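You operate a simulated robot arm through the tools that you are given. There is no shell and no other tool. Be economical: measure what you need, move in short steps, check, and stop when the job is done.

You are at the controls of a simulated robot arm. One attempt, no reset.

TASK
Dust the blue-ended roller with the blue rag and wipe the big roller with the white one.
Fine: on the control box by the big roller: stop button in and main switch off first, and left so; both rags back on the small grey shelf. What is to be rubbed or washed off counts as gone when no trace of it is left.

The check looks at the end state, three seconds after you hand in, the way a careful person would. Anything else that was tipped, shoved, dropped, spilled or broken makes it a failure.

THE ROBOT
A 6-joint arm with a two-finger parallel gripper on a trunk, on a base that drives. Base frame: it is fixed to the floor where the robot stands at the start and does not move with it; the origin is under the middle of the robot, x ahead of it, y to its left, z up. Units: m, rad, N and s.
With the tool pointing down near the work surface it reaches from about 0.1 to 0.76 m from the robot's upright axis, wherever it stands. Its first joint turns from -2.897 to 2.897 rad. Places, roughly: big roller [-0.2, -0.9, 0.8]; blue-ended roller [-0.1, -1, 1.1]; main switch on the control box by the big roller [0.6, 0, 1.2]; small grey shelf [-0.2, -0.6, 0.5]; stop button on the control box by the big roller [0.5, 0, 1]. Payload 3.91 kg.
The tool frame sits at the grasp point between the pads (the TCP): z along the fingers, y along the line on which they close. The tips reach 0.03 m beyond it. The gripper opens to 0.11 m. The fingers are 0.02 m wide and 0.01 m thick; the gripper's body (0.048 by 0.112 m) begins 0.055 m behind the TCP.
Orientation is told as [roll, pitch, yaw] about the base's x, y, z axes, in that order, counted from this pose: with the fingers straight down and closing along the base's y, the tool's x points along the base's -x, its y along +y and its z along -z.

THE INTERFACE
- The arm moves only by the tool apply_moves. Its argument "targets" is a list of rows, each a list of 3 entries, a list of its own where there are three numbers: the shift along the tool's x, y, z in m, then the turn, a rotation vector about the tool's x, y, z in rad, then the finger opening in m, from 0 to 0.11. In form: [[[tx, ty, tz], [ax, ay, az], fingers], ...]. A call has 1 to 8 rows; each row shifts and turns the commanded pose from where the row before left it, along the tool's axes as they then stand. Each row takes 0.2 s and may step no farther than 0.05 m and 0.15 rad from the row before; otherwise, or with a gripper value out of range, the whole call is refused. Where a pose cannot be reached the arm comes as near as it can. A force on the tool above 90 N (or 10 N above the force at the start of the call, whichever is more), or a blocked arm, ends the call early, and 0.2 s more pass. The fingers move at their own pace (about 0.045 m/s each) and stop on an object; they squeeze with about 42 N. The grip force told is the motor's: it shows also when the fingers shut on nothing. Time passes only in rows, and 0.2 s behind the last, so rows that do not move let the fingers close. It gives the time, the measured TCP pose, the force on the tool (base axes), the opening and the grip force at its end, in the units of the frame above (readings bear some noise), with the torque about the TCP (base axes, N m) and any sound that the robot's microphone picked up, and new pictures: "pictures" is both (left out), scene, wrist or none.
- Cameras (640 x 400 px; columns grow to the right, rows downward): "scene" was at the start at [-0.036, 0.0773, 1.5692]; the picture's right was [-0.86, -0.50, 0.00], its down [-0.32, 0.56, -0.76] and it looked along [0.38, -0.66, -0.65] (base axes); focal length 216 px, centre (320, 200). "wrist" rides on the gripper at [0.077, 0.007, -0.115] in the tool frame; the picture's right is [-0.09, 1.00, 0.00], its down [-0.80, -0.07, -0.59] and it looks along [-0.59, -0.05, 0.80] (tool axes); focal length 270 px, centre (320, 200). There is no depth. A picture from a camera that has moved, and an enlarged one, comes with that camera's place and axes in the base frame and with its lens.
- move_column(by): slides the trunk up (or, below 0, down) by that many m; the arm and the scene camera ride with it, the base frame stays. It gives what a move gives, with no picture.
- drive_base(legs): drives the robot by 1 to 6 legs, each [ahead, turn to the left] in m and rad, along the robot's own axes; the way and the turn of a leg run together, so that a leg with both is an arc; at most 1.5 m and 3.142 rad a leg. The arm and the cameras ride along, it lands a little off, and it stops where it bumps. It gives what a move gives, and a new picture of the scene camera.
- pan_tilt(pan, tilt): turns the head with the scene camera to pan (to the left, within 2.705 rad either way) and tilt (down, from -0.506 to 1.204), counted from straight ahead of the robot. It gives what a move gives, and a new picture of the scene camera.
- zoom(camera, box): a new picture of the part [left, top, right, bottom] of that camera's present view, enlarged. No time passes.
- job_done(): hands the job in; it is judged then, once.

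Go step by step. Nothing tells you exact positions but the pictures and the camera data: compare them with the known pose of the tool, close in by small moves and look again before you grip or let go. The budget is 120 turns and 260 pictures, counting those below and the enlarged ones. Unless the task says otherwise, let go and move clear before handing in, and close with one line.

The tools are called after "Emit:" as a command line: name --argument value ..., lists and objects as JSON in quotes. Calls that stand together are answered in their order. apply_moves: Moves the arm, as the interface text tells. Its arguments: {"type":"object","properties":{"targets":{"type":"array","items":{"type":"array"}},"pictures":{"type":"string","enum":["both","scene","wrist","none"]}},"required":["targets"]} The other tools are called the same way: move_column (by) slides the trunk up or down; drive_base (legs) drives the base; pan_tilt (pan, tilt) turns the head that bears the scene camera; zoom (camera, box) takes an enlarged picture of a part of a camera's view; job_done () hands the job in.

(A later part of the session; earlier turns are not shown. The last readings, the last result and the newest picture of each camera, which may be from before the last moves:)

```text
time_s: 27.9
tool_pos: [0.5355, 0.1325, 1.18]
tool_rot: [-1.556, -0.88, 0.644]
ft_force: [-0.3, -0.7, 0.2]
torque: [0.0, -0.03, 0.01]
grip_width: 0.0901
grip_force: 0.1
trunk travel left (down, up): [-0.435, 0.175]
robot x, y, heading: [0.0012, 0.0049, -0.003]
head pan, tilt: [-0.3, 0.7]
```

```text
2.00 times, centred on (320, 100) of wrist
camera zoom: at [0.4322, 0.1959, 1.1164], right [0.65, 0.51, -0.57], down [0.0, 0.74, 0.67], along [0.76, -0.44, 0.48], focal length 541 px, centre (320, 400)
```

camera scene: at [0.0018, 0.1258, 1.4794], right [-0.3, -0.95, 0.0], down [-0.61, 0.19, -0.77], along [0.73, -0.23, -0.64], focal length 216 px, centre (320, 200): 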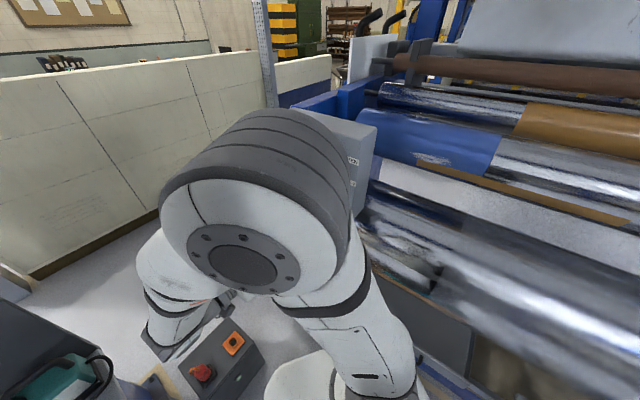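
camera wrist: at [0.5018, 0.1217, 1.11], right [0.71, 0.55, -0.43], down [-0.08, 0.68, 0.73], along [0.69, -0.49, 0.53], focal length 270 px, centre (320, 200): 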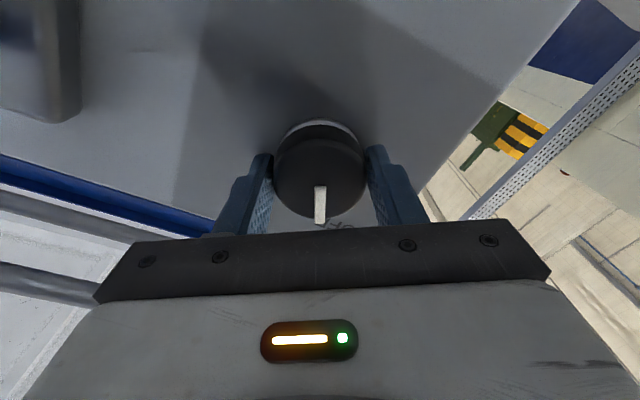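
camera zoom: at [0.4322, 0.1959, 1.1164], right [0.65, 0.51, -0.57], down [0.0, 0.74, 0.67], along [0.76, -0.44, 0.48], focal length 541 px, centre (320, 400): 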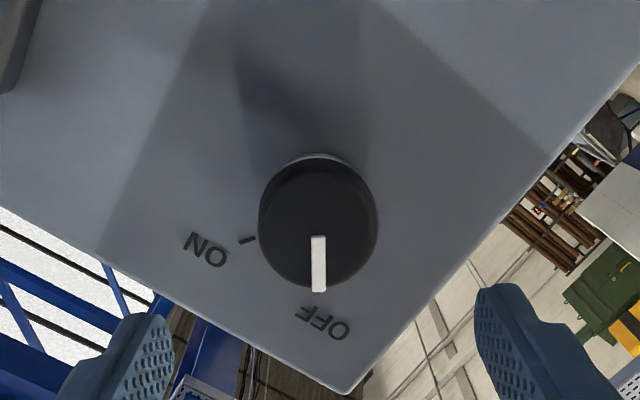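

The switch is OFF. Now I retract, undo the wrist turn and point the tool down again, which also gives the head camera a clear view of the stop button.

Emit:
apply_moves --targets '[[[0, 0, -0.045], [0, 0, 0.136], 0.09], [[0, 0, -0.045], [0, 0, 0.136], 0.09], [[0, 0, -0.045], [0, 0, 0.136], 0.09], [[0, 0, -0.045], [0, 0, 0.136], 0.09], [[0, 0, -0.03], [0, 0, 0.136], 0.09], [[-0.03, -0.03, 0], [-0.0603, 0.1205, -0.0603], 0.09], [[-0.04, 0, 0], [-0.0603, 0.1205, -0.0603], 0.09], [[-0.04, 0, 0], [-0.0603, 0.1205, -0.0603], 0.09]]' --pictures "none"

Emit:
apply_moves --targets '[[[0, 0, 0], [-0.0603, 0.1205, -0.0603], 0.09], [[0, 0, 0], [-0.0603, 0.1205, -0.0603], 0.09], [[0, 0, 0], [-0.0603, 0.1205, -0.0603], 0.09], [[0, 0, 0], [-0.0603, 0.1205, -0.0603], 0.09], [[0, 0, 0], [-0.0603, 0.1205, -0.0603], 0.09], [[0, 0, 0], [-0.0603, 0.1205, -0.0603], 0.09], [[0, 0, 0], [-0.0603, 0.1205, -0.0603], 0.09], [[0, 0, 0], [-0.0603, 0.1205, -0.0603], 0.09]]' --pictures "scene"

```text
time_s: 29.7
tool_pos: [0.4005, 0.274, 1.291]
tool_rot: [-0.382, -1.155, -0.353]
ft_force: [0.8, 0.3, 0.0]
torque: [-0.05, 0.0, -0.06]
grip_width: 0.0905
grip_force: 0.1
trunk travel left (down, up): [-0.435, 0.175]
robot x, y, heading: [-0.0012, 0.0025, -0.002]
head pan, tilt: [-0.3, 0.7]
```

```text
time_s: 31.5
tool_pos: [0.4012, 0.2737, 1.2906]
tool_rot: [-0.057, -0.109, -0.046]
ft_force: [-0.2, 0.6, -0.7]
torque: [0.0, -0.01, -0.01]
grip_width: 0.0903
grip_force: 0.1
trunk travel left (down, up): [-0.435, 0.175]
robot x, y, heading: [-0.0003, 0.0027, 0.002]
head pan, tilt: [-0.3, 0.7]
camera scene: at [0.0024, 0.1255, 1.4794], right [-0.3, -0.95, 0.0], down [-0.62, 0.19, -0.76], along [0.73, -0.23, -0.64], focal length 216 px, centre (320, 200)
```

scene: 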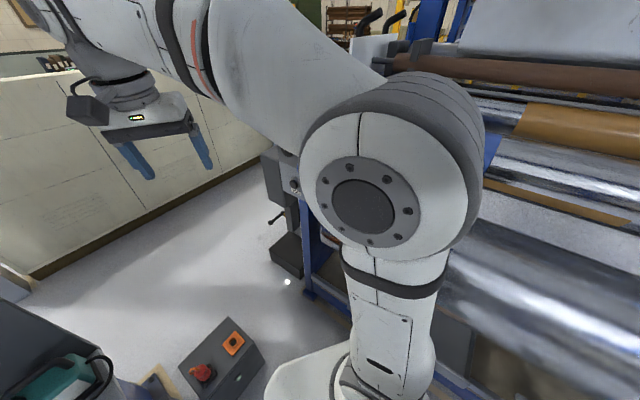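

Emit:
apply_moves --targets '[[[0.0357, 0.0257, 0], [-0.0603, 0.1205, -0.0603], 0.09], [[0.0357, 0.0257, 0], [0, 0, 0], 0.09], [[0.0357, 0.0257, 0], [0, 0, 0], 0.09], [[0.0357, 0.0257, 0], [0, 0, 0], 0.09], [[0.0357, 0.0257, 0], [0, 0, 0], 0.09], [[0.0357, 0.0257, 0], [0, 0, 0], 0.09], [[0.0357, 0.0257, 0], [0, 0, 0], 0.09]]' --pictures "scene"

Emit:
zoom --camera "scene" --box '[250, 80, 410, 240]'

```text
time_s: 33.1
tool_pos: [0.1511, 0.4534, 1.2865]
tool_rot: [0.0, 0.01, 0.011]
ft_force: [0.0, 0.5, 0.4]
torque: [0.03, -0.01, -0.02]
grip_width: 0.0902
grip_force: 0.1
trunk travel left (down, up): [-0.435, 0.175]
robot x, y, heading: [-0.0038, 0.0039, -0.001]
head pan, tilt: [-0.3, 0.7]
camera scene: at [0.0016, 0.1261, 1.4793], right [-0.3, -0.95, 0.0], down [-0.61, 0.19, -0.77], along [0.73, -0.23, -0.64], focal length 216 px, centre (320, 200)
```

scene: 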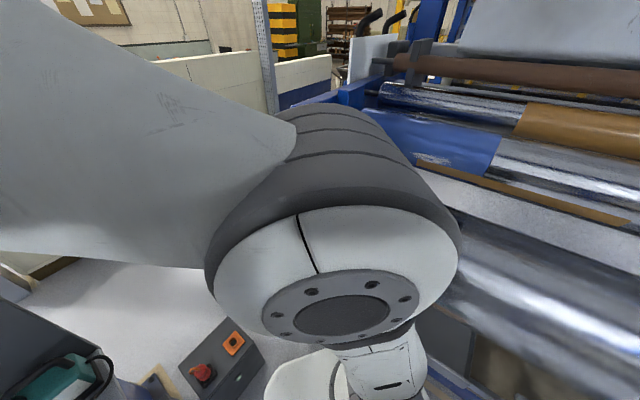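

```text
2.50 times, centred on (330, 160) of scene
camera zoom: at [0.0016, 0.1261, 1.4793], right [-0.3, -0.95, 0.0], down [-0.61, 0.19, -0.77], along [0.73, -0.23, -0.64], focal length 540 px, centre (295, 300)
```

zoom: 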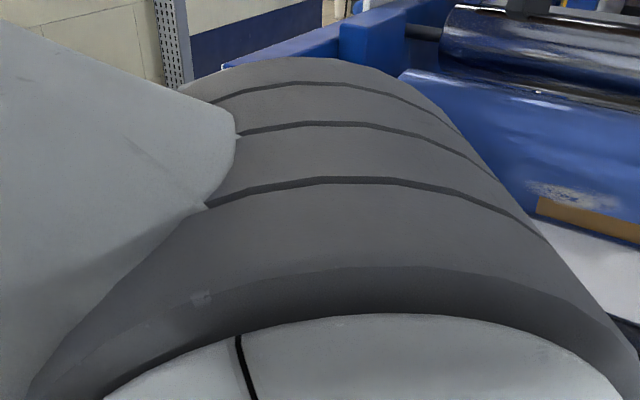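

Before turning the base I look around for obstacles.

Emit:
pan_tilt --pan 1.0 --tilt 0.9

Emit:
pan_tilt --pan 2.4 --tilt 0.7

Emit:
pan_tilt --pan -2.5 --tilt 0.8

Emit:
pan_tilt --pan -1.6 --tilt 0.9

```text
time_s: 34.6
tool_pos: [0.1528, 0.452, 1.2873]
tool_rot: [0.001, 0.013, 0.011]
ft_force: [-0.1, -1.2, 0.5]
torque: [-0.02, 0.01, -0.04]
grip_width: 0.0897
grip_force: 0.1
trunk travel left (down, up): [-0.435, 0.175]
robot x, y, heading: [0.0008, 0.0047, -0.002]
head pan, tilt: [1.0, 0.901]
camera scene: at [-0.0382, 0.2142, 1.4632], right [0.84, -0.54, 0.0], down [-0.42, -0.66, -0.62], along [0.34, 0.52, -0.78], focal length 216 px, centre (320, 200)
```

scene: 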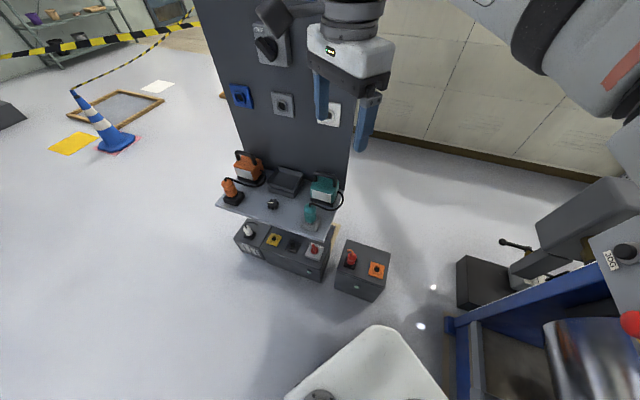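

```text
time_s: 36.1
tool_pos: [0.1515, 0.4526, 1.2875]
tool_rot: [0.001, 0.011, 0.01]
ft_force: [0.0, -0.8, -0.1]
torque: [0.01, -0.01, 0.01]
grip_width: 0.09
grip_force: 0.1
trunk travel left (down, up): [-0.435, 0.175]
robot x, y, heading: [0.0012, 0.0029, -0.008]
head pan, tilt: [2.4, 0.7]
camera scene: at [-0.1417, 0.2083, 1.4794], right [0.68, 0.74, 0.0], down [0.47, -0.44, -0.76], along [-0.56, 0.52, -0.64], focal length 216 px, centre (320, 200)
```

scene: 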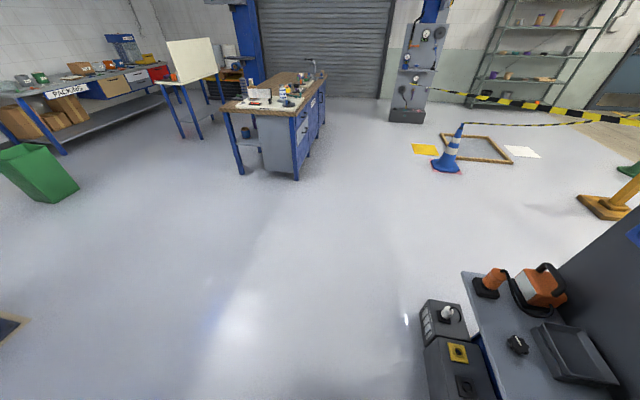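

```text
time_s: 40.0
tool_pos: [0.1512, 0.4516, 1.2887]
tool_rot: [0.002, 0.011, 0.011]
ft_force: [0.4, 0.5, -0.9]
torque: [0.02, -0.01, 0.04]
grip_width: 0.0901
grip_force: 0.1
trunk travel left (down, up): [-0.435, 0.175]
robot x, y, heading: [-0.0051, 0.0021, -0.001]
head pan, tilt: [-2.499, 0.799]
camera scene: at [-0.1438, 0.1025, 1.4711], right [-0.6, 0.8, 0.0], down [0.57, 0.43, -0.7], along [-0.56, -0.42, -0.72], focal length 216 px, centre (320, 200)
```

scene: 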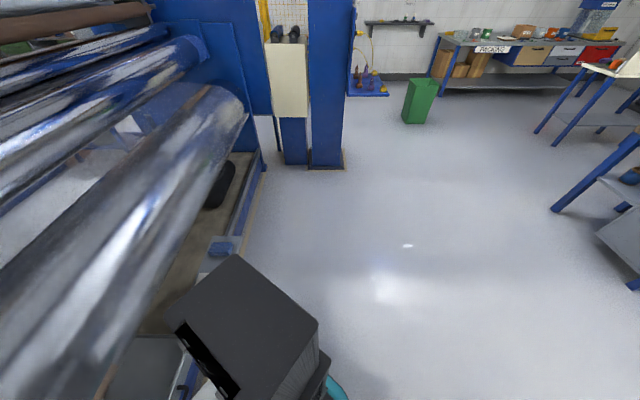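

```text
time_s: 41.2
tool_pos: [0.1526, 0.4514, 1.2883]
tool_rot: [-0.001, 0.009, 0.01]
ft_force: [-0.1, -0.6, 0.3]
torque: [-0.03, -0.03, -0.02]
grip_width: 0.09
grip_force: 0.0
trunk travel left (down, up): [-0.435, 0.175]
robot x, y, heading: [-0.0049, 0.0043, -0.003]
head pan, tilt: [-1.6, 0.901]
camera scene: at [-0.0815, 0.0753, 1.4632], right [-1.0, 0.03, 0.0], down [0.02, 0.78, -0.62], along [-0.02, -0.62, -0.78], focal length 216 px, centre (320, 200)
```

scene: 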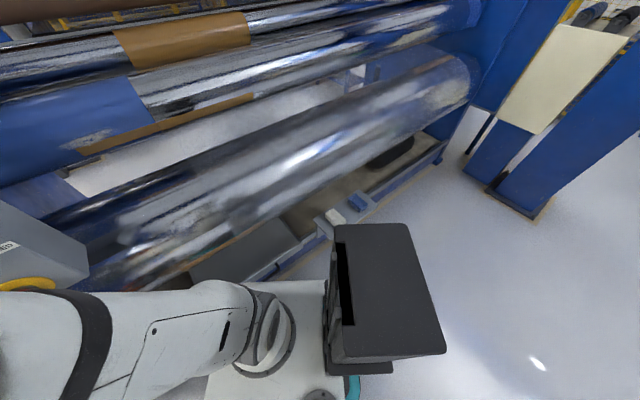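

The floor behind is clear. Turning the base left 0.64 rad makes it parallel to the machine, so I can drive back along it with the machine on the right.

Emit:
drive_base --legs '[[0, 0.6435]]'

Emit:
pan_tilt --pan -0.94 --tilt 0.7

Emit:
pan_tilt --pan -1.5 --tilt 0.6

```text
time_s: 43.3
tool_pos: [-0.1487, 0.4538, 1.2885]
tool_rot: [0.002, 0.011, 0.656]
ft_force: [0.4, 0.0, -0.3]
torque: [0.01, -0.01, 0.01]
grip_width: 0.09
grip_force: 0.1
trunk travel left (down, up): [-0.435, 0.175]
robot x, y, heading: [-0.0077, 0.0108, 0.636]
head pan, tilt: [-1.6, 0.901]
camera scene: at [-0.1139, 0.0198, 1.4633], right [-0.82, -0.57, 0.0], down [-0.44, 0.65, -0.62], along [0.35, -0.51, -0.78], focal length 216 px, centre (320, 200)
```

scene: 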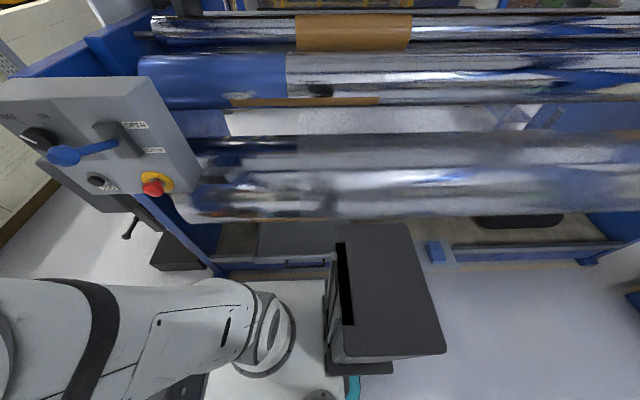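

```text
time_s: 44.4
tool_pos: [-0.1483, 0.4549, 1.2883]
tool_rot: [0.0, 0.011, 0.654]
ft_force: [0.8, -0.7, 0.2]
torque: [0.0, 0.01, 0.03]
grip_width: 0.0899
grip_force: 0.2
trunk travel left (down, up): [-0.435, 0.175]
robot x, y, heading: [-0.0042, 0.0096, 0.628]
head pan, tilt: [-0.941, 0.7]
camera scene: at [-0.0762, 0.0567, 1.4794], right [-0.3, -0.95, 0.0], down [-0.61, 0.2, -0.76], along [0.73, -0.23, -0.64], focal length 216 px, centre (320, 200)
```

scene: 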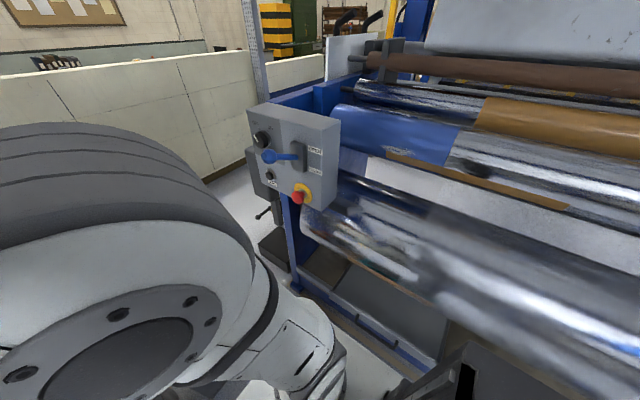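

```text
time_s: 45.3
tool_pos: [-0.1492, 0.454, 1.2882]
tool_rot: [0.002, 0.01, 0.655]
ft_force: [0.7, -0.6, -0.4]
torque: [-0.02, -0.03, 0.04]
grip_width: 0.0902
grip_force: 0.1
trunk travel left (down, up): [-0.435, 0.175]
robot x, y, heading: [-0.0048, 0.0058, 0.634]
head pan, tilt: [-1.499, 0.6]
camera scene: at [-0.0998, 0.0152, 1.488], right [-0.76, -0.65, 0.0], down [-0.37, 0.43, -0.83], along [0.54, -0.63, -0.56], focal length 216 px, centre (320, 200)
```

scene: 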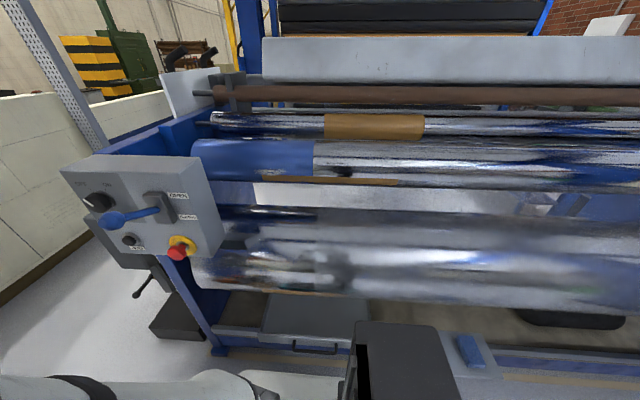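

Clear views now; I zoom on the button and the rollers.

Emit:
zoom --camera "scene" --box '[60, 150, 220, 270]'

Emit:
zoom --camera "scene" --box '[190, 100, 410, 300]'

Emit:
zoom --camera "scene" --box '[390, 100, 640, 300]'

```text
3.33 times, centred on (140, 210) of scene
camera zoom: at [-0.0998, 0.0152, 1.488], right [-0.76, -0.65, 0.0], down [-0.37, 0.43, -0.83], along [0.54, -0.63, -0.56], focal length 720 px, centre (920, 167)
```

zoom: 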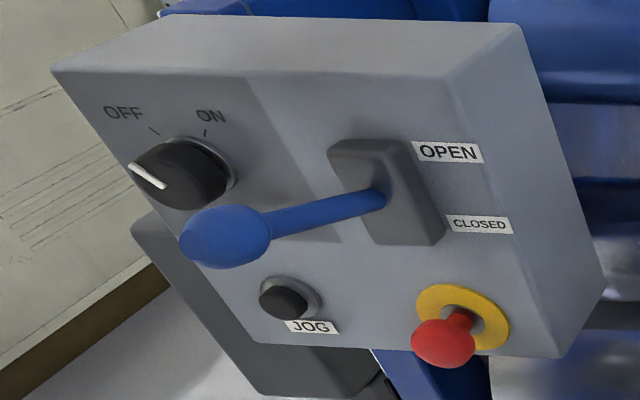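

```text
2.00 times, centred on (300, 200) of scene
camera zoom: at [-0.0998, 0.0152, 1.488], right [-0.76, -0.65, 0.0], down [-0.37, 0.43, -0.83], along [0.54, -0.63, -0.56], focal length 432 px, centre (360, 200)
```

zoom: 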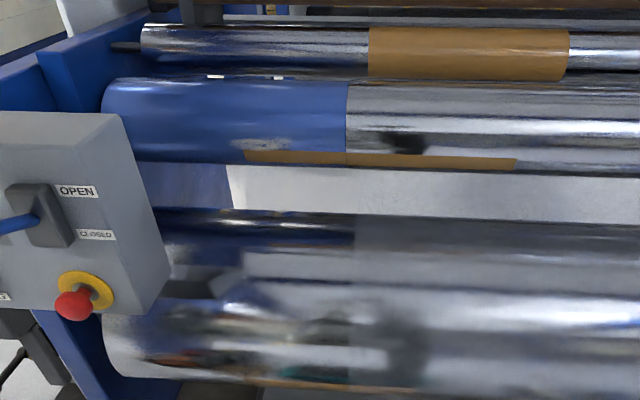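

```text
2.00 times, centred on (515, 200) of scene
camera zoom: at [-0.0998, 0.0152, 1.488], right [-0.76, -0.65, 0.0], down [-0.37, 0.43, -0.83], along [0.54, -0.63, -0.56], focal length 432 px, centre (-70, 200)
```

zoom: 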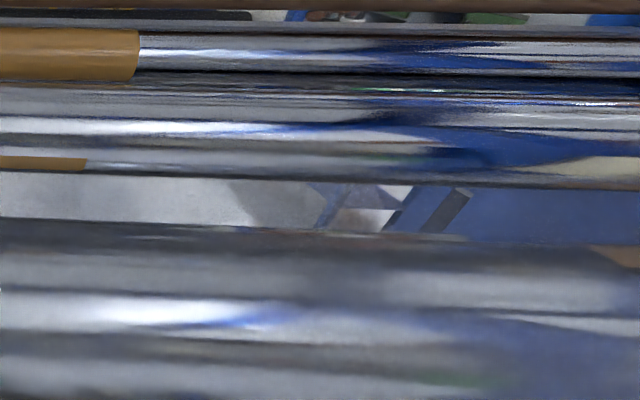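

Emit:
pan_tilt --pan -0.94 --tilt 0.7

Emit:
zoom --camera "scene" --box '[280, 170, 330, 220]'

```text
time_s: 46.3
tool_pos: [-0.148, 0.4541, 1.2883]
tool_rot: [0.002, 0.011, 0.655]
ft_force: [-0.6, -0.3, 0.2]
torque: [-0.05, -0.03, 0.0]
grip_width: 0.0902
grip_force: 0.1
trunk travel left (down, up): [-0.435, 0.175]
robot x, y, heading: [-0.0056, 0.008, 0.635]
head pan, tilt: [-0.941, 0.7]
camera scene: at [-0.0762, 0.0567, 1.4794], right [-0.3, -0.95, 0.0], down [-0.61, 0.2, -0.77], along [0.73, -0.23, -0.64], focal length 216 px, centre (320, 200)
```

scene: 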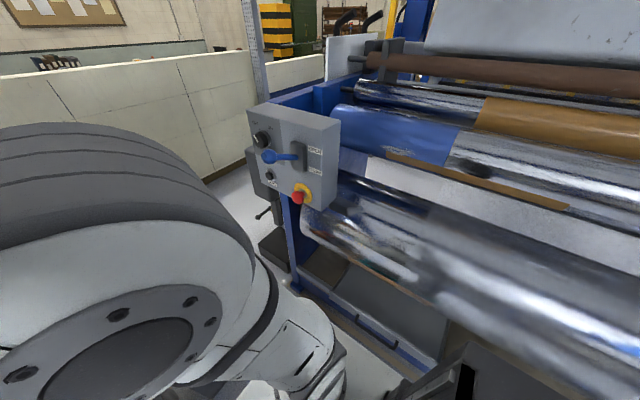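

```text
8.00 times, centred on (305, 195) of scene
camera zoom: at [-0.0762, 0.0567, 1.4794], right [-0.3, -0.95, 0.0], down [-0.61, 0.2, -0.77], along [0.73, -0.23, -0.64], focal length 1728 px, centre (440, 240)
```

zoom: 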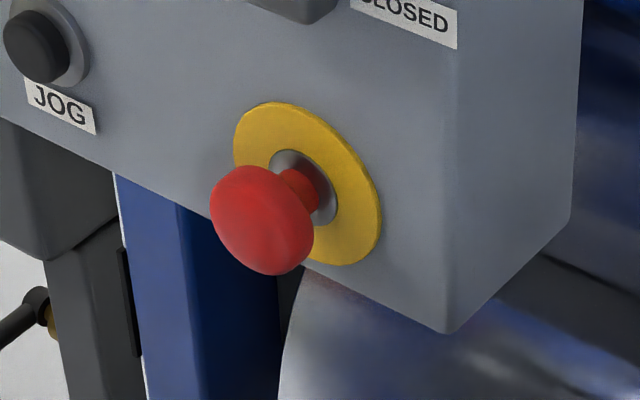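

The cap now sits about 1 cm further in than before, so the button is latched. Next I drive back along the machine to get clear of the panel and swing the arm to the machine side.

Emit:
drive_base --legs '[[-0.5, 0]]'

Emit:
pan_tilt --pan -1.57 --tilt 0.6

Emit:
zoom --camera "scene" --box '[0, 80, 320, 300]'

Emit:
zoom --camera "scene" --box '[320, 80, 640, 300]'

```text
time_s: 49.2
tool_pos: [-0.5532, 0.1574, 1.2882]
tool_rot: [0.003, 0.011, 0.659]
ft_force: [-0.5, 0.4, 0.3]
torque: [-0.01, -0.06, 0.01]
grip_width: 0.09
grip_force: 0.0
trunk travel left (down, up): [-0.435, 0.175]
robot x, y, heading: [-0.4071, -0.2848, 0.637]
head pan, tilt: [-0.941, 0.7]
camera scene: at [-0.4799, -0.24, 1.4794], right [-0.3, -0.95, 0.0], down [-0.61, 0.19, -0.77], along [0.73, -0.23, -0.64], focal length 216 px, centre (320, 200)
```

scene: 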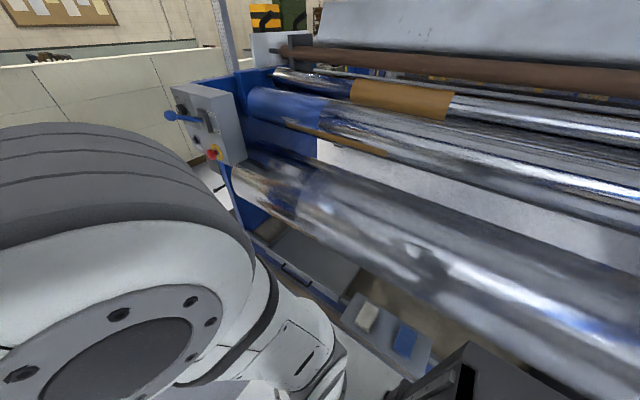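

```text
time_s: 50.2
tool_pos: [-0.5517, 0.1577, 1.2879]
tool_rot: [0.002, 0.009, 0.658]
ft_force: [0.2, -0.4, -0.3]
torque: [0.01, -0.01, -0.04]
grip_width: 0.0898
grip_force: 0.0
trunk travel left (down, up): [-0.435, 0.175]
robot x, y, heading: [-0.4101, -0.2891, 0.637]
head pan, tilt: [-1.571, 0.6]
camera scene: at [-0.5081, -0.2853, 1.488], right [-0.8, -0.59, 0.0], down [-0.34, 0.45, -0.83], along [0.49, -0.66, -0.56], focal length 216 px, centre (320, 200)
```

scene: 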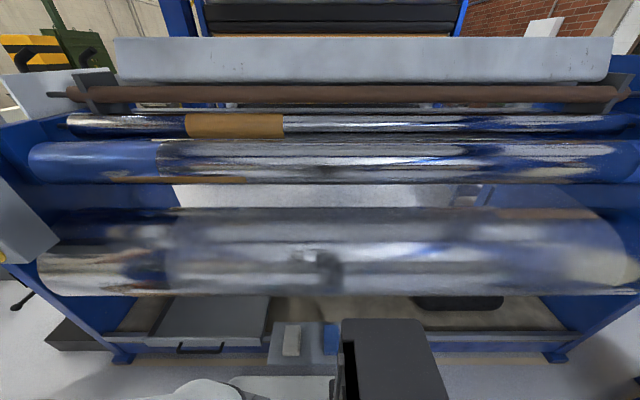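

```text
1.82 times, centred on (160, 190) of scene
camera zoom: at [-0.5081, -0.2853, 1.488], right [-0.8, -0.59, 0.0], down [-0.34, 0.45, -0.83], along [0.49, -0.66, -0.56], focal length 393 px, centre (611, 218)
```

zoom: 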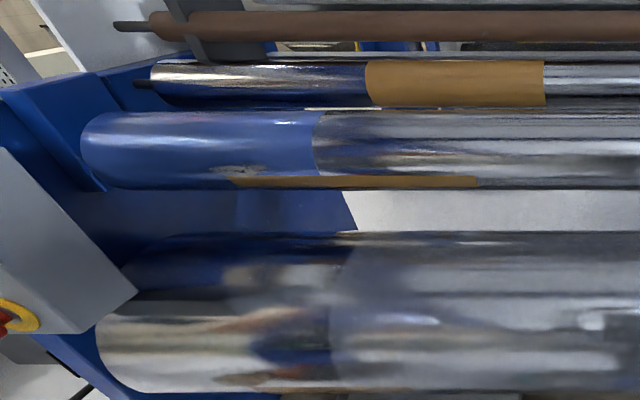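

```text
1.82 times, centred on (480, 190) of scene
camera zoom: at [-0.5081, -0.2853, 1.488], right [-0.8, -0.59, 0.0], down [-0.34, 0.45, -0.83], along [0.49, -0.66, -0.56], focal length 393 px, centre (29, 218)
```

zoom: 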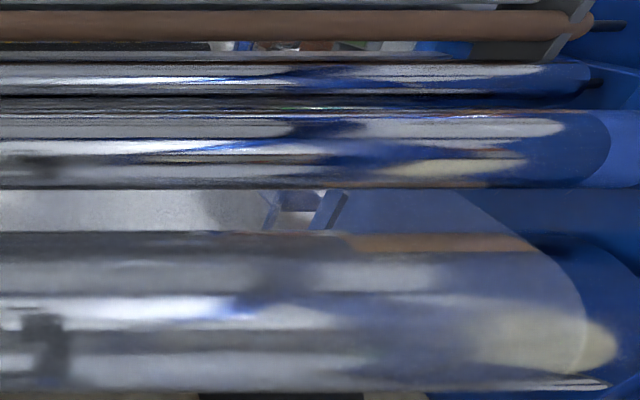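

The big roller shows a frosted film over its middle with clear ends. I swing the arm round the front to the machine side for a close look.

Emit:
apply_moves --targets '[[[-0.0354, -0.0277, 0], [0, 0, 0], 0.09], [[-0.0354, -0.0277, 0], [0, 0, 0], 0.09], [[-0.0354, -0.0277, 0], [0, 0, 0], 0.09], [[-0.0354, -0.0277, 0], [0, 0, 0], 0.09], [[-0.0354, -0.0277, 0], [0, 0, 0], 0.09], [[-0.0354, -0.0277, 0], [0, 0, 0], 0.09], [[-0.0354, -0.0277, 0], [0, 0, 0], 0.09]]' --pictures "none"

Emit:
apply_moves --targets '[[[-0.0071, -0.043, 0], [0, 0, 0], 0.09], [[-0.0071, -0.043, 0], [0, 0, 0], 0.09], [[-0.0071, -0.043, 0], [0, 0, 0], 0.09], [[-0.0071, -0.043, 0], [0, 0, 0], 0.09], [[-0.0071, -0.043, 0], [0, 0, 0], 0.09], [[-0.0071, -0.043, 0], [0, 0, 0], 0.09], [[-0.0071, -0.043, 0], [0, 0, 0], 0.09]]' --pictures "none"

Emit:
apply_moves --targets '[[[0.0214, -0.0429, 0], [0, 0, 0], 0.09], [[0.0214, -0.0429, 0], [0, 0, 0], 0.09], [[0.0214, -0.0429, 0], [0, 0, 0], 0.09], [[0.0214, -0.0429, 0], [0, 0, 0], 0.09], [[0.0214, -0.0429, 0], [0, 0, 0], 0.09], [[0.0214, -0.0429, 0], [0, 0, 0], 0.09], [[0.0214, -0.0429, 0], [0, 0, 0], 0.09]]'

```text
time_s: 51.9
tool_pos: [-0.238, 0.1547, 1.2861]
tool_rot: [0.001, 0.012, 0.658]
ft_force: [1.1, 0.1, -0.2]
torque: [0.01, 0.0, -0.03]
grip_width: 0.0901
grip_force: 0.1
trunk travel left (down, up): [-0.435, 0.175]
robot x, y, heading: [-0.4092, -0.2829, 0.632]
head pan, tilt: [-1.571, 0.6]
```

```text
time_s: 53.5
tool_pos: [-0.0142, -0.0504, 1.2829]
tool_rot: [0.002, 0.01, 0.658]
ft_force: [-0.1, 0.5, -0.4]
torque: [0.03, 0.02, 0.02]
grip_width: 0.0898
grip_force: 0.1
trunk travel left (down, up): [-0.435, 0.175]
robot x, y, heading: [-0.406, -0.2881, 0.638]
head pan, tilt: [-1.571, 0.6]
```

```text
time_s: 55.0
tool_pos: [0.0511, -0.3804, 1.287]
tool_rot: [0.001, 0.01, 0.658]
ft_force: [0.2, 0.1, 0.6]
torque: [0.0, -0.03, 0.03]
grip_width: 0.0901
grip_force: 0.0
trunk travel left (down, up): [-0.435, 0.175]
robot x, y, heading: [-0.4094, -0.2889, 0.635]
head pan, tilt: [-1.571, 0.6]
camera scene: at [-0.5077, -0.286, 1.4881], right [-0.8, -0.59, 0.0], down [-0.34, 0.45, -0.82], along [0.49, -0.66, -0.57], focal length 216 px, centre (320, 200)
camera wrist: at [-0.0126, -0.4232, 1.4003], right [-0.54, 0.84, 0.0], down [0.68, 0.44, 0.59], along [0.49, 0.32, -0.81], focal length 270 px, centre (320, 200)
```

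scene: 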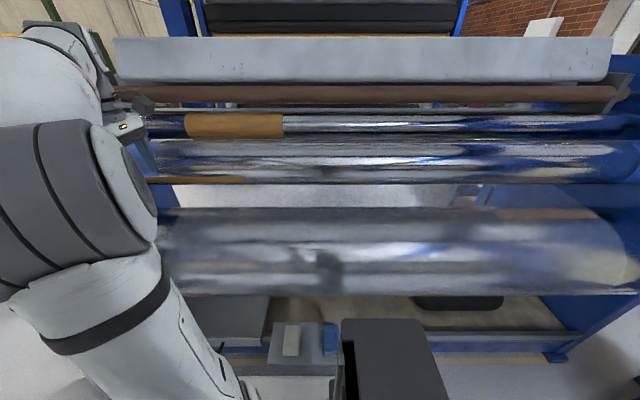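
wrist: 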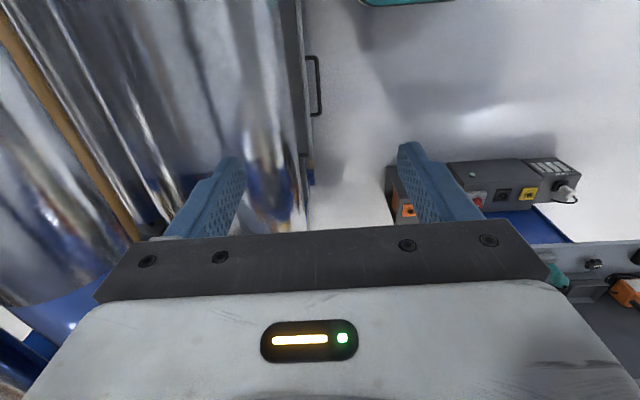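

Emit:
apply_moves --targets '[[[0, 0, 0], [0, 0, 0.15], 0.09], [[0, 0, 0], [0, 0, 0.15], 0.09], [[0, 0, 0], [0, 0, 0.15], 0.09], [[0, 0, 0], [0, 0, 0.15], 0.09], [[0, 0, 0], [0, 0, 0.15], 0.09], [[0, 0, 0], [0, 0, 0.15], 0.09], [[0, 0, 0], [0, 0, 0.15], 0.09], [[0, 0, 0], [0, 0, 0.15], 0.09]]' --pictures "none"

Emit:
apply_moves --targets '[[[0, 0, 0], [0, 0, 0.15], 0.09], [[0, 0, 0], [0, 0, 0.15], 0.09], [[0, 0.04, 0], [0, 0, 0.075], 0.09], [[0.02, -0.04, 0], [0, 0, 0], 0.09], [[0, -0.04, 0], [0, 0, 0], 0.09], [[0, -0.04, 0], [0, 0, 0], 0.09], [[0, -0.04, 0], [0, 0, 0], 0.09], [[0, -0.04, 0], [0, 0, 0], 0.09]]' --pictures "both"

Emit:
zoom --camera "wrist" --box '[0, 0, 640, 230]'

```text
time_s: 56.9
tool_pos: [0.0508, -0.3818, 1.2864]
tool_rot: [-0.01, 0.005, -0.545]
ft_force: [-0.1, -0.1, -0.4]
torque: [-0.01, 0.02, 0.02]
grip_width: 0.0899
grip_force: 0.1
trunk travel left (down, up): [-0.435, 0.175]
robot x, y, heading: [-0.4086, -0.2921, 0.635]
head pan, tilt: [-1.571, 0.6]
```

```text
time_s: 58.6
tool_pos: [-0.0919, -0.4642, 1.2878]
tool_rot: [-0.011, 0.001, -0.917]
ft_force: [0.3, -0.8, 0.4]
torque: [-0.01, 0.04, -0.02]
grip_width: 0.09
grip_force: 0.0
trunk travel left (down, up): [-0.435, 0.175]
robot x, y, heading: [-0.4085, -0.2847, 0.634]
head pan, tilt: [-1.571, 0.6]
camera scene: at [-0.5082, -0.2856, 1.488], right [-0.8, -0.59, 0.0], down [-0.34, 0.45, -0.83], along [0.49, -0.66, -0.56], focal length 216 px, centre (320, 200)
camera wrist: at [-0.1302, -0.3985, 1.4018], right [0.84, 0.54, -0.01], down [0.44, -0.68, 0.59], along [0.31, -0.51, -0.8], focal length 270 px, centre (320, 200)
```

scene: 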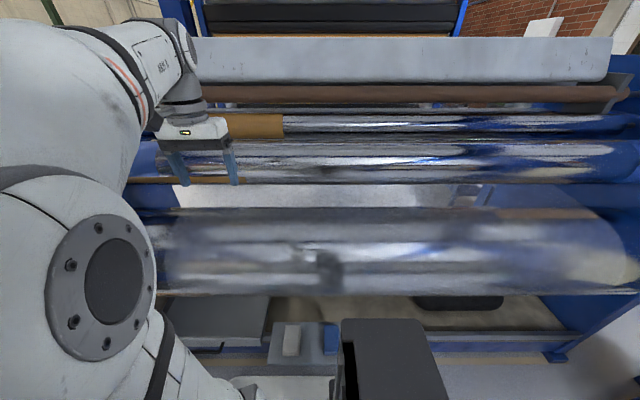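
wrist: 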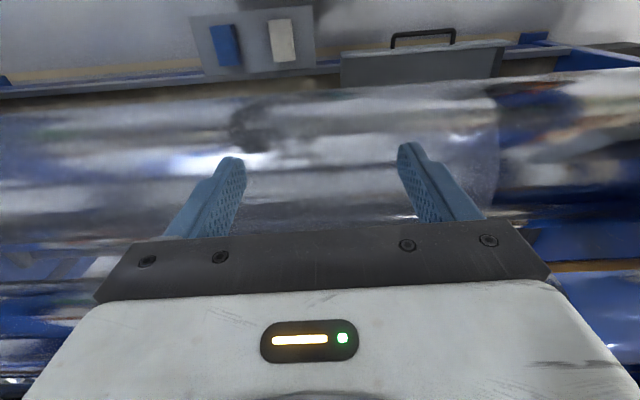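

```text
1.00 times, centred on (320, 115) of wrist (not enlarged: the box is as wide or as high as the picture)
camera zoom: at [-0.1302, -0.3985, 1.4018], right [0.84, 0.54, -0.01], down [0.44, -0.68, 0.59], along [0.31, -0.51, -0.8], focal length 270 px, centre (320, 285)
```

zoom: 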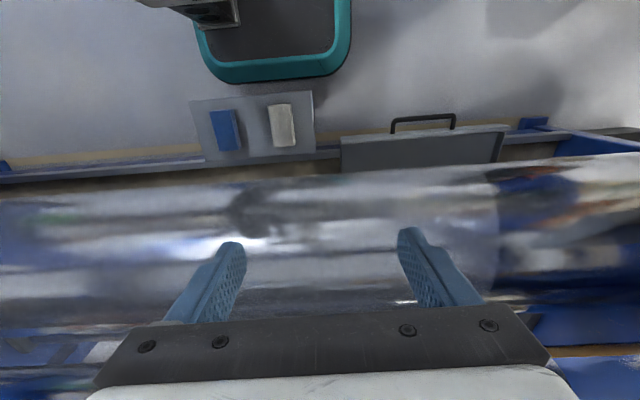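

Emit:
zoom --camera "wrist" --box '[420, 60, 640, 230]'

Emit:
zoom --camera "wrist" --box '[0, 60, 240, 220]'

Emit:
zoom --camera "scene" --box '[230, 130, 440, 300]'

```text
2.35 times, centred on (530, 145) of wrist
camera zoom: at [-0.1302, -0.3985, 1.4018], right [0.84, 0.54, -0.01], down [0.44, -0.68, 0.59], along [0.31, -0.51, -0.8], focal length 636 px, centre (-174, 329)
```

zoom: 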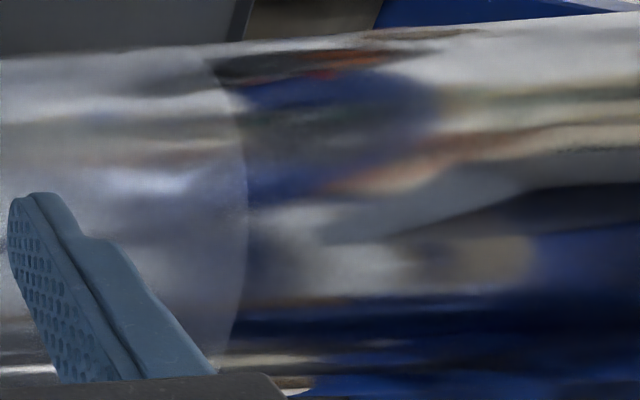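

```text
2.50 times, centred on (120, 140) of wrist
camera zoom: at [-0.1302, -0.3985, 1.4018], right [0.84, 0.54, -0.01], down [0.44, -0.68, 0.59], along [0.31, -0.51, -0.8], focal length 676 px, centre (820, 350)
```

zoom: 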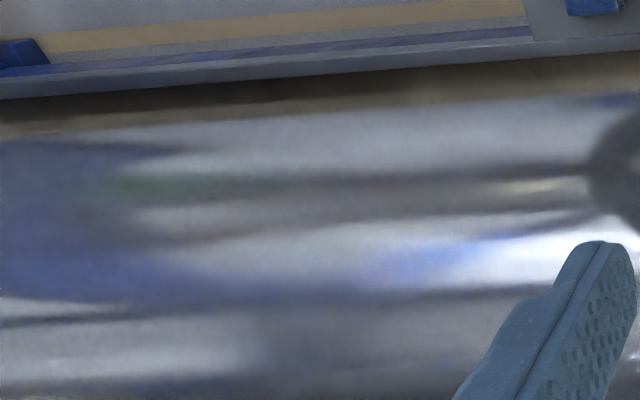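

```text
2.35 times, centred on (335, 215) of scene
camera zoom: at [-0.5082, -0.2856, 1.488], right [-0.8, -0.59, 0.0], down [-0.34, 0.45, -0.83], along [0.49, -0.66, -0.56], focal length 508 px, centre (285, 165)
```

zoom: 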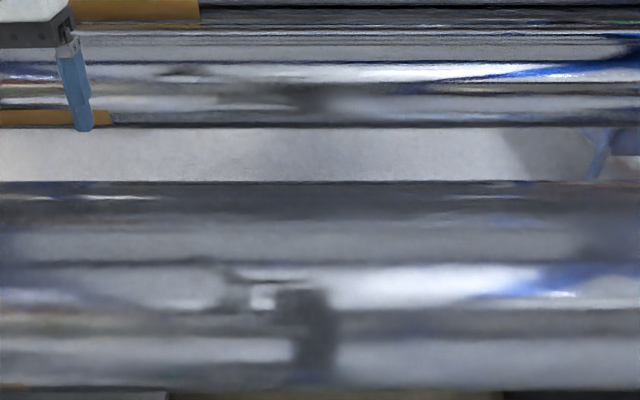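

The haze on the big roller is a real film running around it with a visible left edge. Next a close look at the blue-ended roller from above.

Emit:
apply_moves --targets '[[[-0.04, 0, -0.02], [0, 0, 0], 0.09], [[-0.04, 0, -0.02], [0, 0, 0], 0.09], [[-0.04, 0, -0.02], [0, 0, 0], 0.09], [[-0.04, 0, -0.02], [0, 0, 0], 0.09], [[-0.04, 0, 0], [0, 0, 0], 0.09], [[-0.03, 0, 0], [0, 0, 0], 0.09]]' --pictures "wrist"

Emit:
zoom --camera "wrist" --box '[100, 0, 540, 220]'

```text
time_s: 60.0
tool_pos: [0.0324, -0.6298, 1.3293]
tool_rot: [-0.012, -0.001, -0.916]
ft_force: [0.5, -0.5, -0.4]
torque: [0.0, -0.03, 0.0]
grip_width: 0.09
grip_force: 0.0
out of reach, approached as far as the arm can: row 4, 5, 6
trunk travel left (down, up): [-0.435, 0.175]
robot x, y, heading: [-0.4093, -0.2873, 0.634]
head pan, tilt: [-1.571, 0.6]
camera wrist: at [-0.0067, -0.5654, 1.4416], right [0.84, 0.54, -0.01], down [0.44, -0.67, 0.6], along [0.31, -0.51, -0.8], focal length 270 px, centre (320, 200)
```

wrist: 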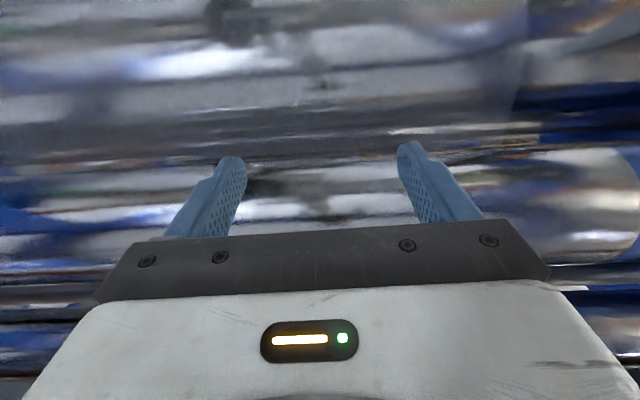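

```text
1.45 times, centred on (320, 110) of wrist
camera zoom: at [-0.0067, -0.5654, 1.4416], right [0.84, 0.54, -0.01], down [0.44, -0.67, 0.6], along [0.31, -0.51, -0.8], focal length 393 px, centre (320, 331)
```

zoom: 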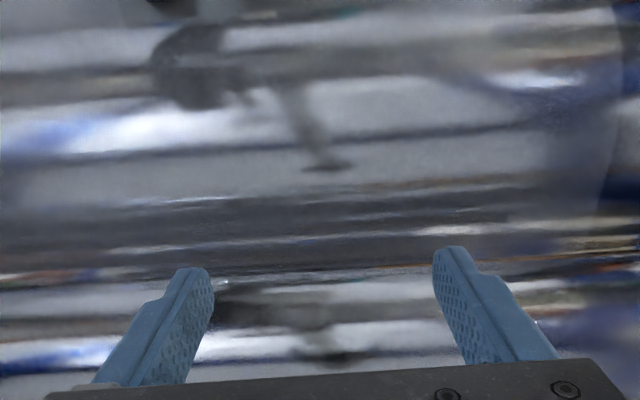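

Emit:
apply_moves --targets '[[[0.04, 0, 0.02], [0, -0.15, 0], 0.09], [[0.04, 0, 0.02], [0, -0.15, 0], 0.09], [[0.04, 0, 0], [0, -0.15, 0], 0.09], [[0, 0, 0], [0, -0.15, 0], 0.09], [[0, 0, 0], [0, 0, 0], 0.09]]' --pictures "wrist"

Emit:
zoom --camera "wrist" --box '[100, 0, 540, 220]'

```text
time_s: 61.2
tool_pos: [-0.0384, -0.5362, 1.2683]
tool_rot: [-0.014, -0.597, -0.91]
ft_force: [1.3, -0.3, 0.1]
torque: [0.0, -0.01, 0.01]
grip_width: 0.0904
grip_force: 0.0
trunk travel left (down, up): [-0.435, 0.175]
robot x, y, heading: [-0.4102, -0.2862, 0.637]
head pan, tilt: [-1.571, 0.6]
camera wrist: at [-0.1095, -0.4315, 1.3194], right [0.83, 0.55, 0.04], down [0.15, -0.3, 0.94], along [0.53, -0.78, -0.33], focal length 270 px, centre (320, 200)
```

wrist: 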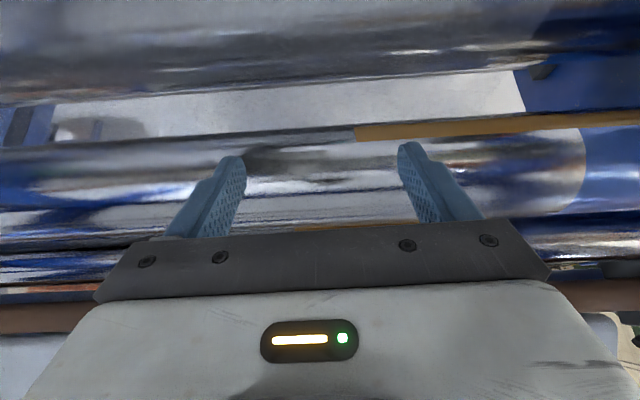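

```text
1.45 times, centred on (320, 110) of wrist
camera zoom: at [-0.1095, -0.4315, 1.3194], right [0.83, 0.55, 0.04], down [0.15, -0.3, 0.94], along [0.53, -0.78, -0.33], focal length 393 px, centre (320, 331)
```

zoom: 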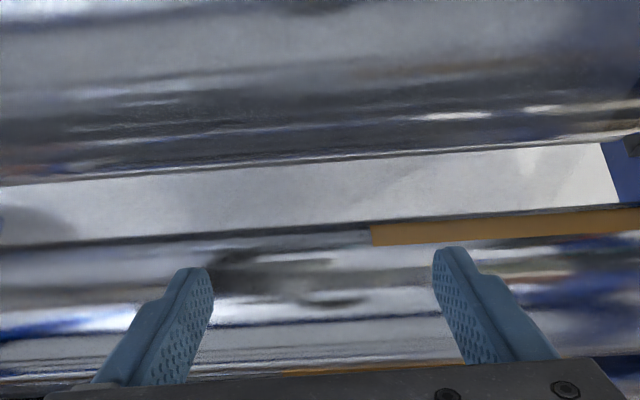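

Emit:
apply_moves --targets '[[[0, 0.05, 0], [0, 0, 0], 0.09], [[0, 0.05, 0], [0, 0, 0], 0.09], [[0, 0.05, 0], [0, 0, 0], 0.09], [[0, 0.05, 0], [0, 0, 0], 0.09], [[0, 0.05, 0], [0, 0, 0], 0.09], [[0, 0.03, 0], [0, 0, 0], 0.09]]' --pictures "wrist"

Emit:
zoom --camera "wrist" --box '[200, 60, 520, 240]'

Emit:
zoom --camera "scene" --box '[320, 125, 500, 200]'

Emit:
zoom --camera "scene" --box '[480, 100, 640, 220]'

```text
time_s: 62.6
tool_pos: [0.1842, -0.3652, 1.2646]
tool_rot: [-0.014, -0.598, -0.909]
ft_force: [-0.1, 0.5, 0.1]
torque: [-0.02, 0.02, 0.01]
grip_width: 0.09
grip_force: 0.1
trunk travel left (down, up): [-0.435, 0.175]
robot x, y, heading: [-0.4071, -0.2868, 0.636]
head pan, tilt: [-1.571, 0.6]
camera wrist: at [0.1134, -0.2606, 1.3145], right [0.84, 0.55, 0.04], down [0.15, -0.3, 0.94], along [0.53, -0.78, -0.33], focal length 270 px, centre (320, 200)
```

wrist: 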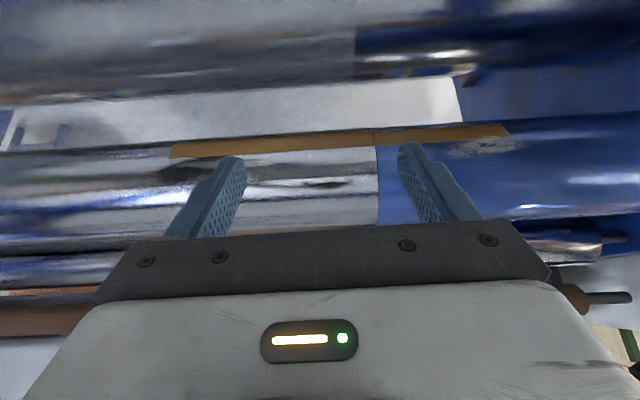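

```text
2.00 times, centred on (360, 150) of wrist
camera zoom: at [0.1134, -0.2606, 1.3145], right [0.84, 0.55, 0.04], down [0.15, -0.3, 0.94], along [0.53, -0.78, -0.33], focal length 541 px, centre (240, 300)
```

zoom: 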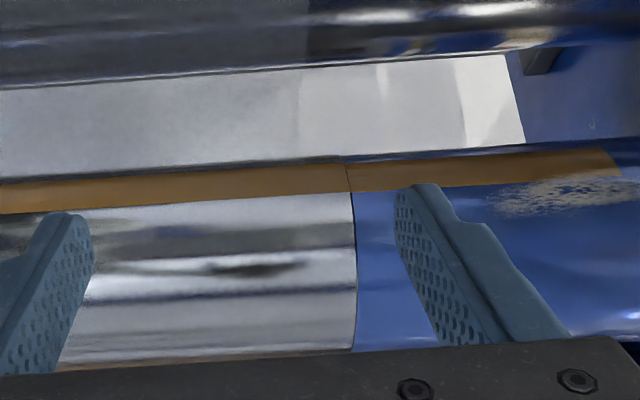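

```text
3.56 times, centred on (410, 162) of scene
camera zoom: at [-0.5075, -0.2852, 1.4881], right [-0.8, -0.59, 0.0], down [-0.34, 0.45, -0.83], along [0.49, -0.66, -0.56], focal length 768 px, centre (0, 333)
```

zoom: 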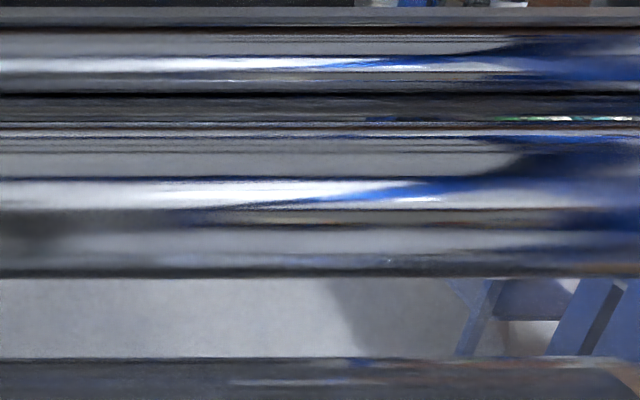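

```text
3.33 times, centred on (560, 160) of scene
camera zoom: at [-0.5075, -0.2852, 1.4881], right [-0.8, -0.59, 0.0], down [-0.34, 0.45, -0.83], along [0.49, -0.66, -0.56], focal length 720 px, centre (-480, 333)
```

zoom: 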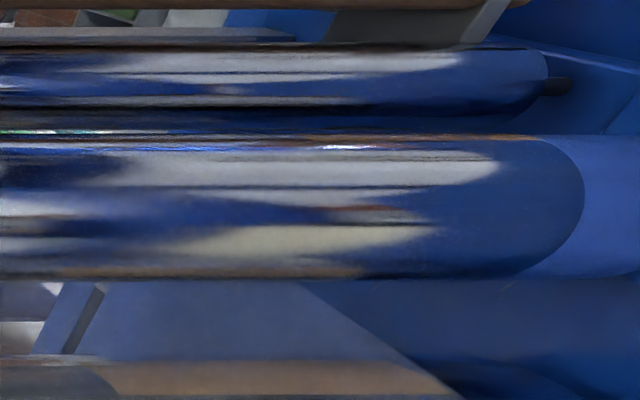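

A speckled dust patch shows on the roller's blue end near h≈-0.18. I now look for marks on the big roller from closer, starting at its left end.

Emit:
apply_moves --targets '[[[0.03, 0, 0.03], [0, 0, 0], 0.09], [[0.03, 0.03, 0.01], [0, 0, 0], 0.09], [[0.04, 0.02, 0], [0, 0, 0], 0.09], [[0.04, 0, 0], [0, 0, 0], 0.09], [[0.0, 0, 0], [0, 0, 0], 0.09]]' --pictures "wrist"

Emit:
zoom --camera "wrist" --box '[240, 0, 640, 220]'

Emit:
zoom --camera "wrist" --box '[0, 0, 400, 220]'

```text
time_s: 63.9
tool_pos: [0.1674, -0.2641, 1.1536]
tool_rot: [-0.016, -0.597, -0.91]
ft_force: [-0.2, -0.3, -0.1]
torque: [0.02, 0.03, 0.01]
grip_width: 0.0902
grip_force: 0.0
trunk travel left (down, up): [-0.435, 0.175]
robot x, y, heading: [-0.406, -0.2897, 0.639]
head pan, tilt: [-1.571, 0.6]
camera wrist: at [0.0955, -0.1588, 1.2039], right [0.83, 0.55, 0.04], down [0.15, -0.3, 0.94], along [0.53, -0.78, -0.33], focal length 270 px, centre (320, 200)
```

wrist: 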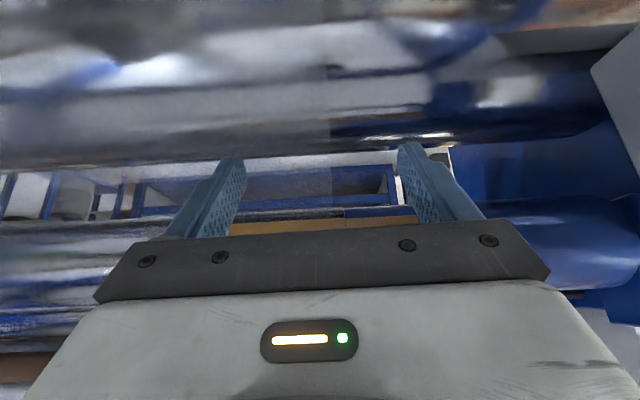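

```text
1.60 times, centred on (440, 110) of wrist
camera zoom: at [0.0955, -0.1588, 1.2039], right [0.83, 0.55, 0.04], down [0.15, -0.3, 0.94], along [0.53, -0.78, -0.33], focal length 432 px, centre (128, 344)
```

zoom: 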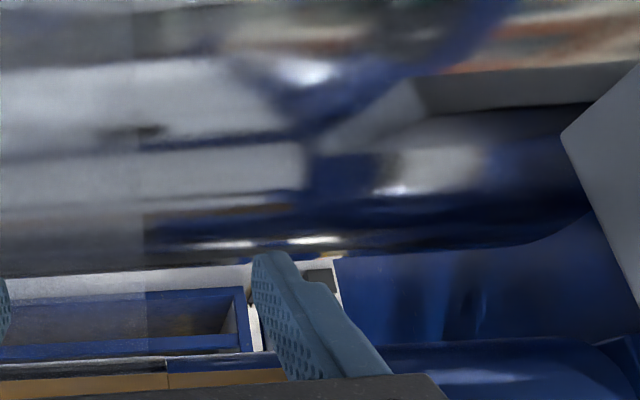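

```text
1.60 times, centred on (200, 110) of wrist
camera zoom: at [0.0955, -0.1588, 1.2039], right [0.83, 0.55, 0.04], down [0.15, -0.3, 0.94], along [0.53, -0.78, -0.33], focal length 432 px, centre (512, 344)
```

zoom: 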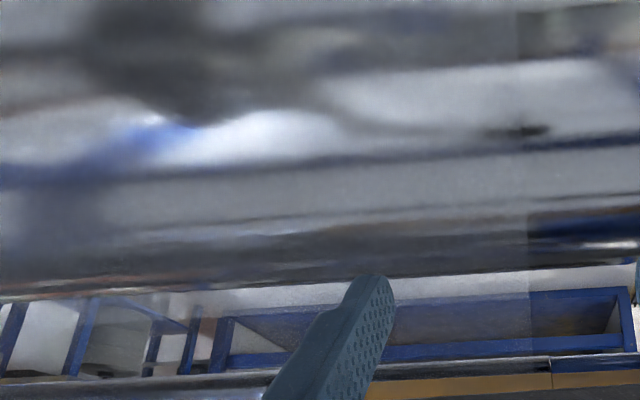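

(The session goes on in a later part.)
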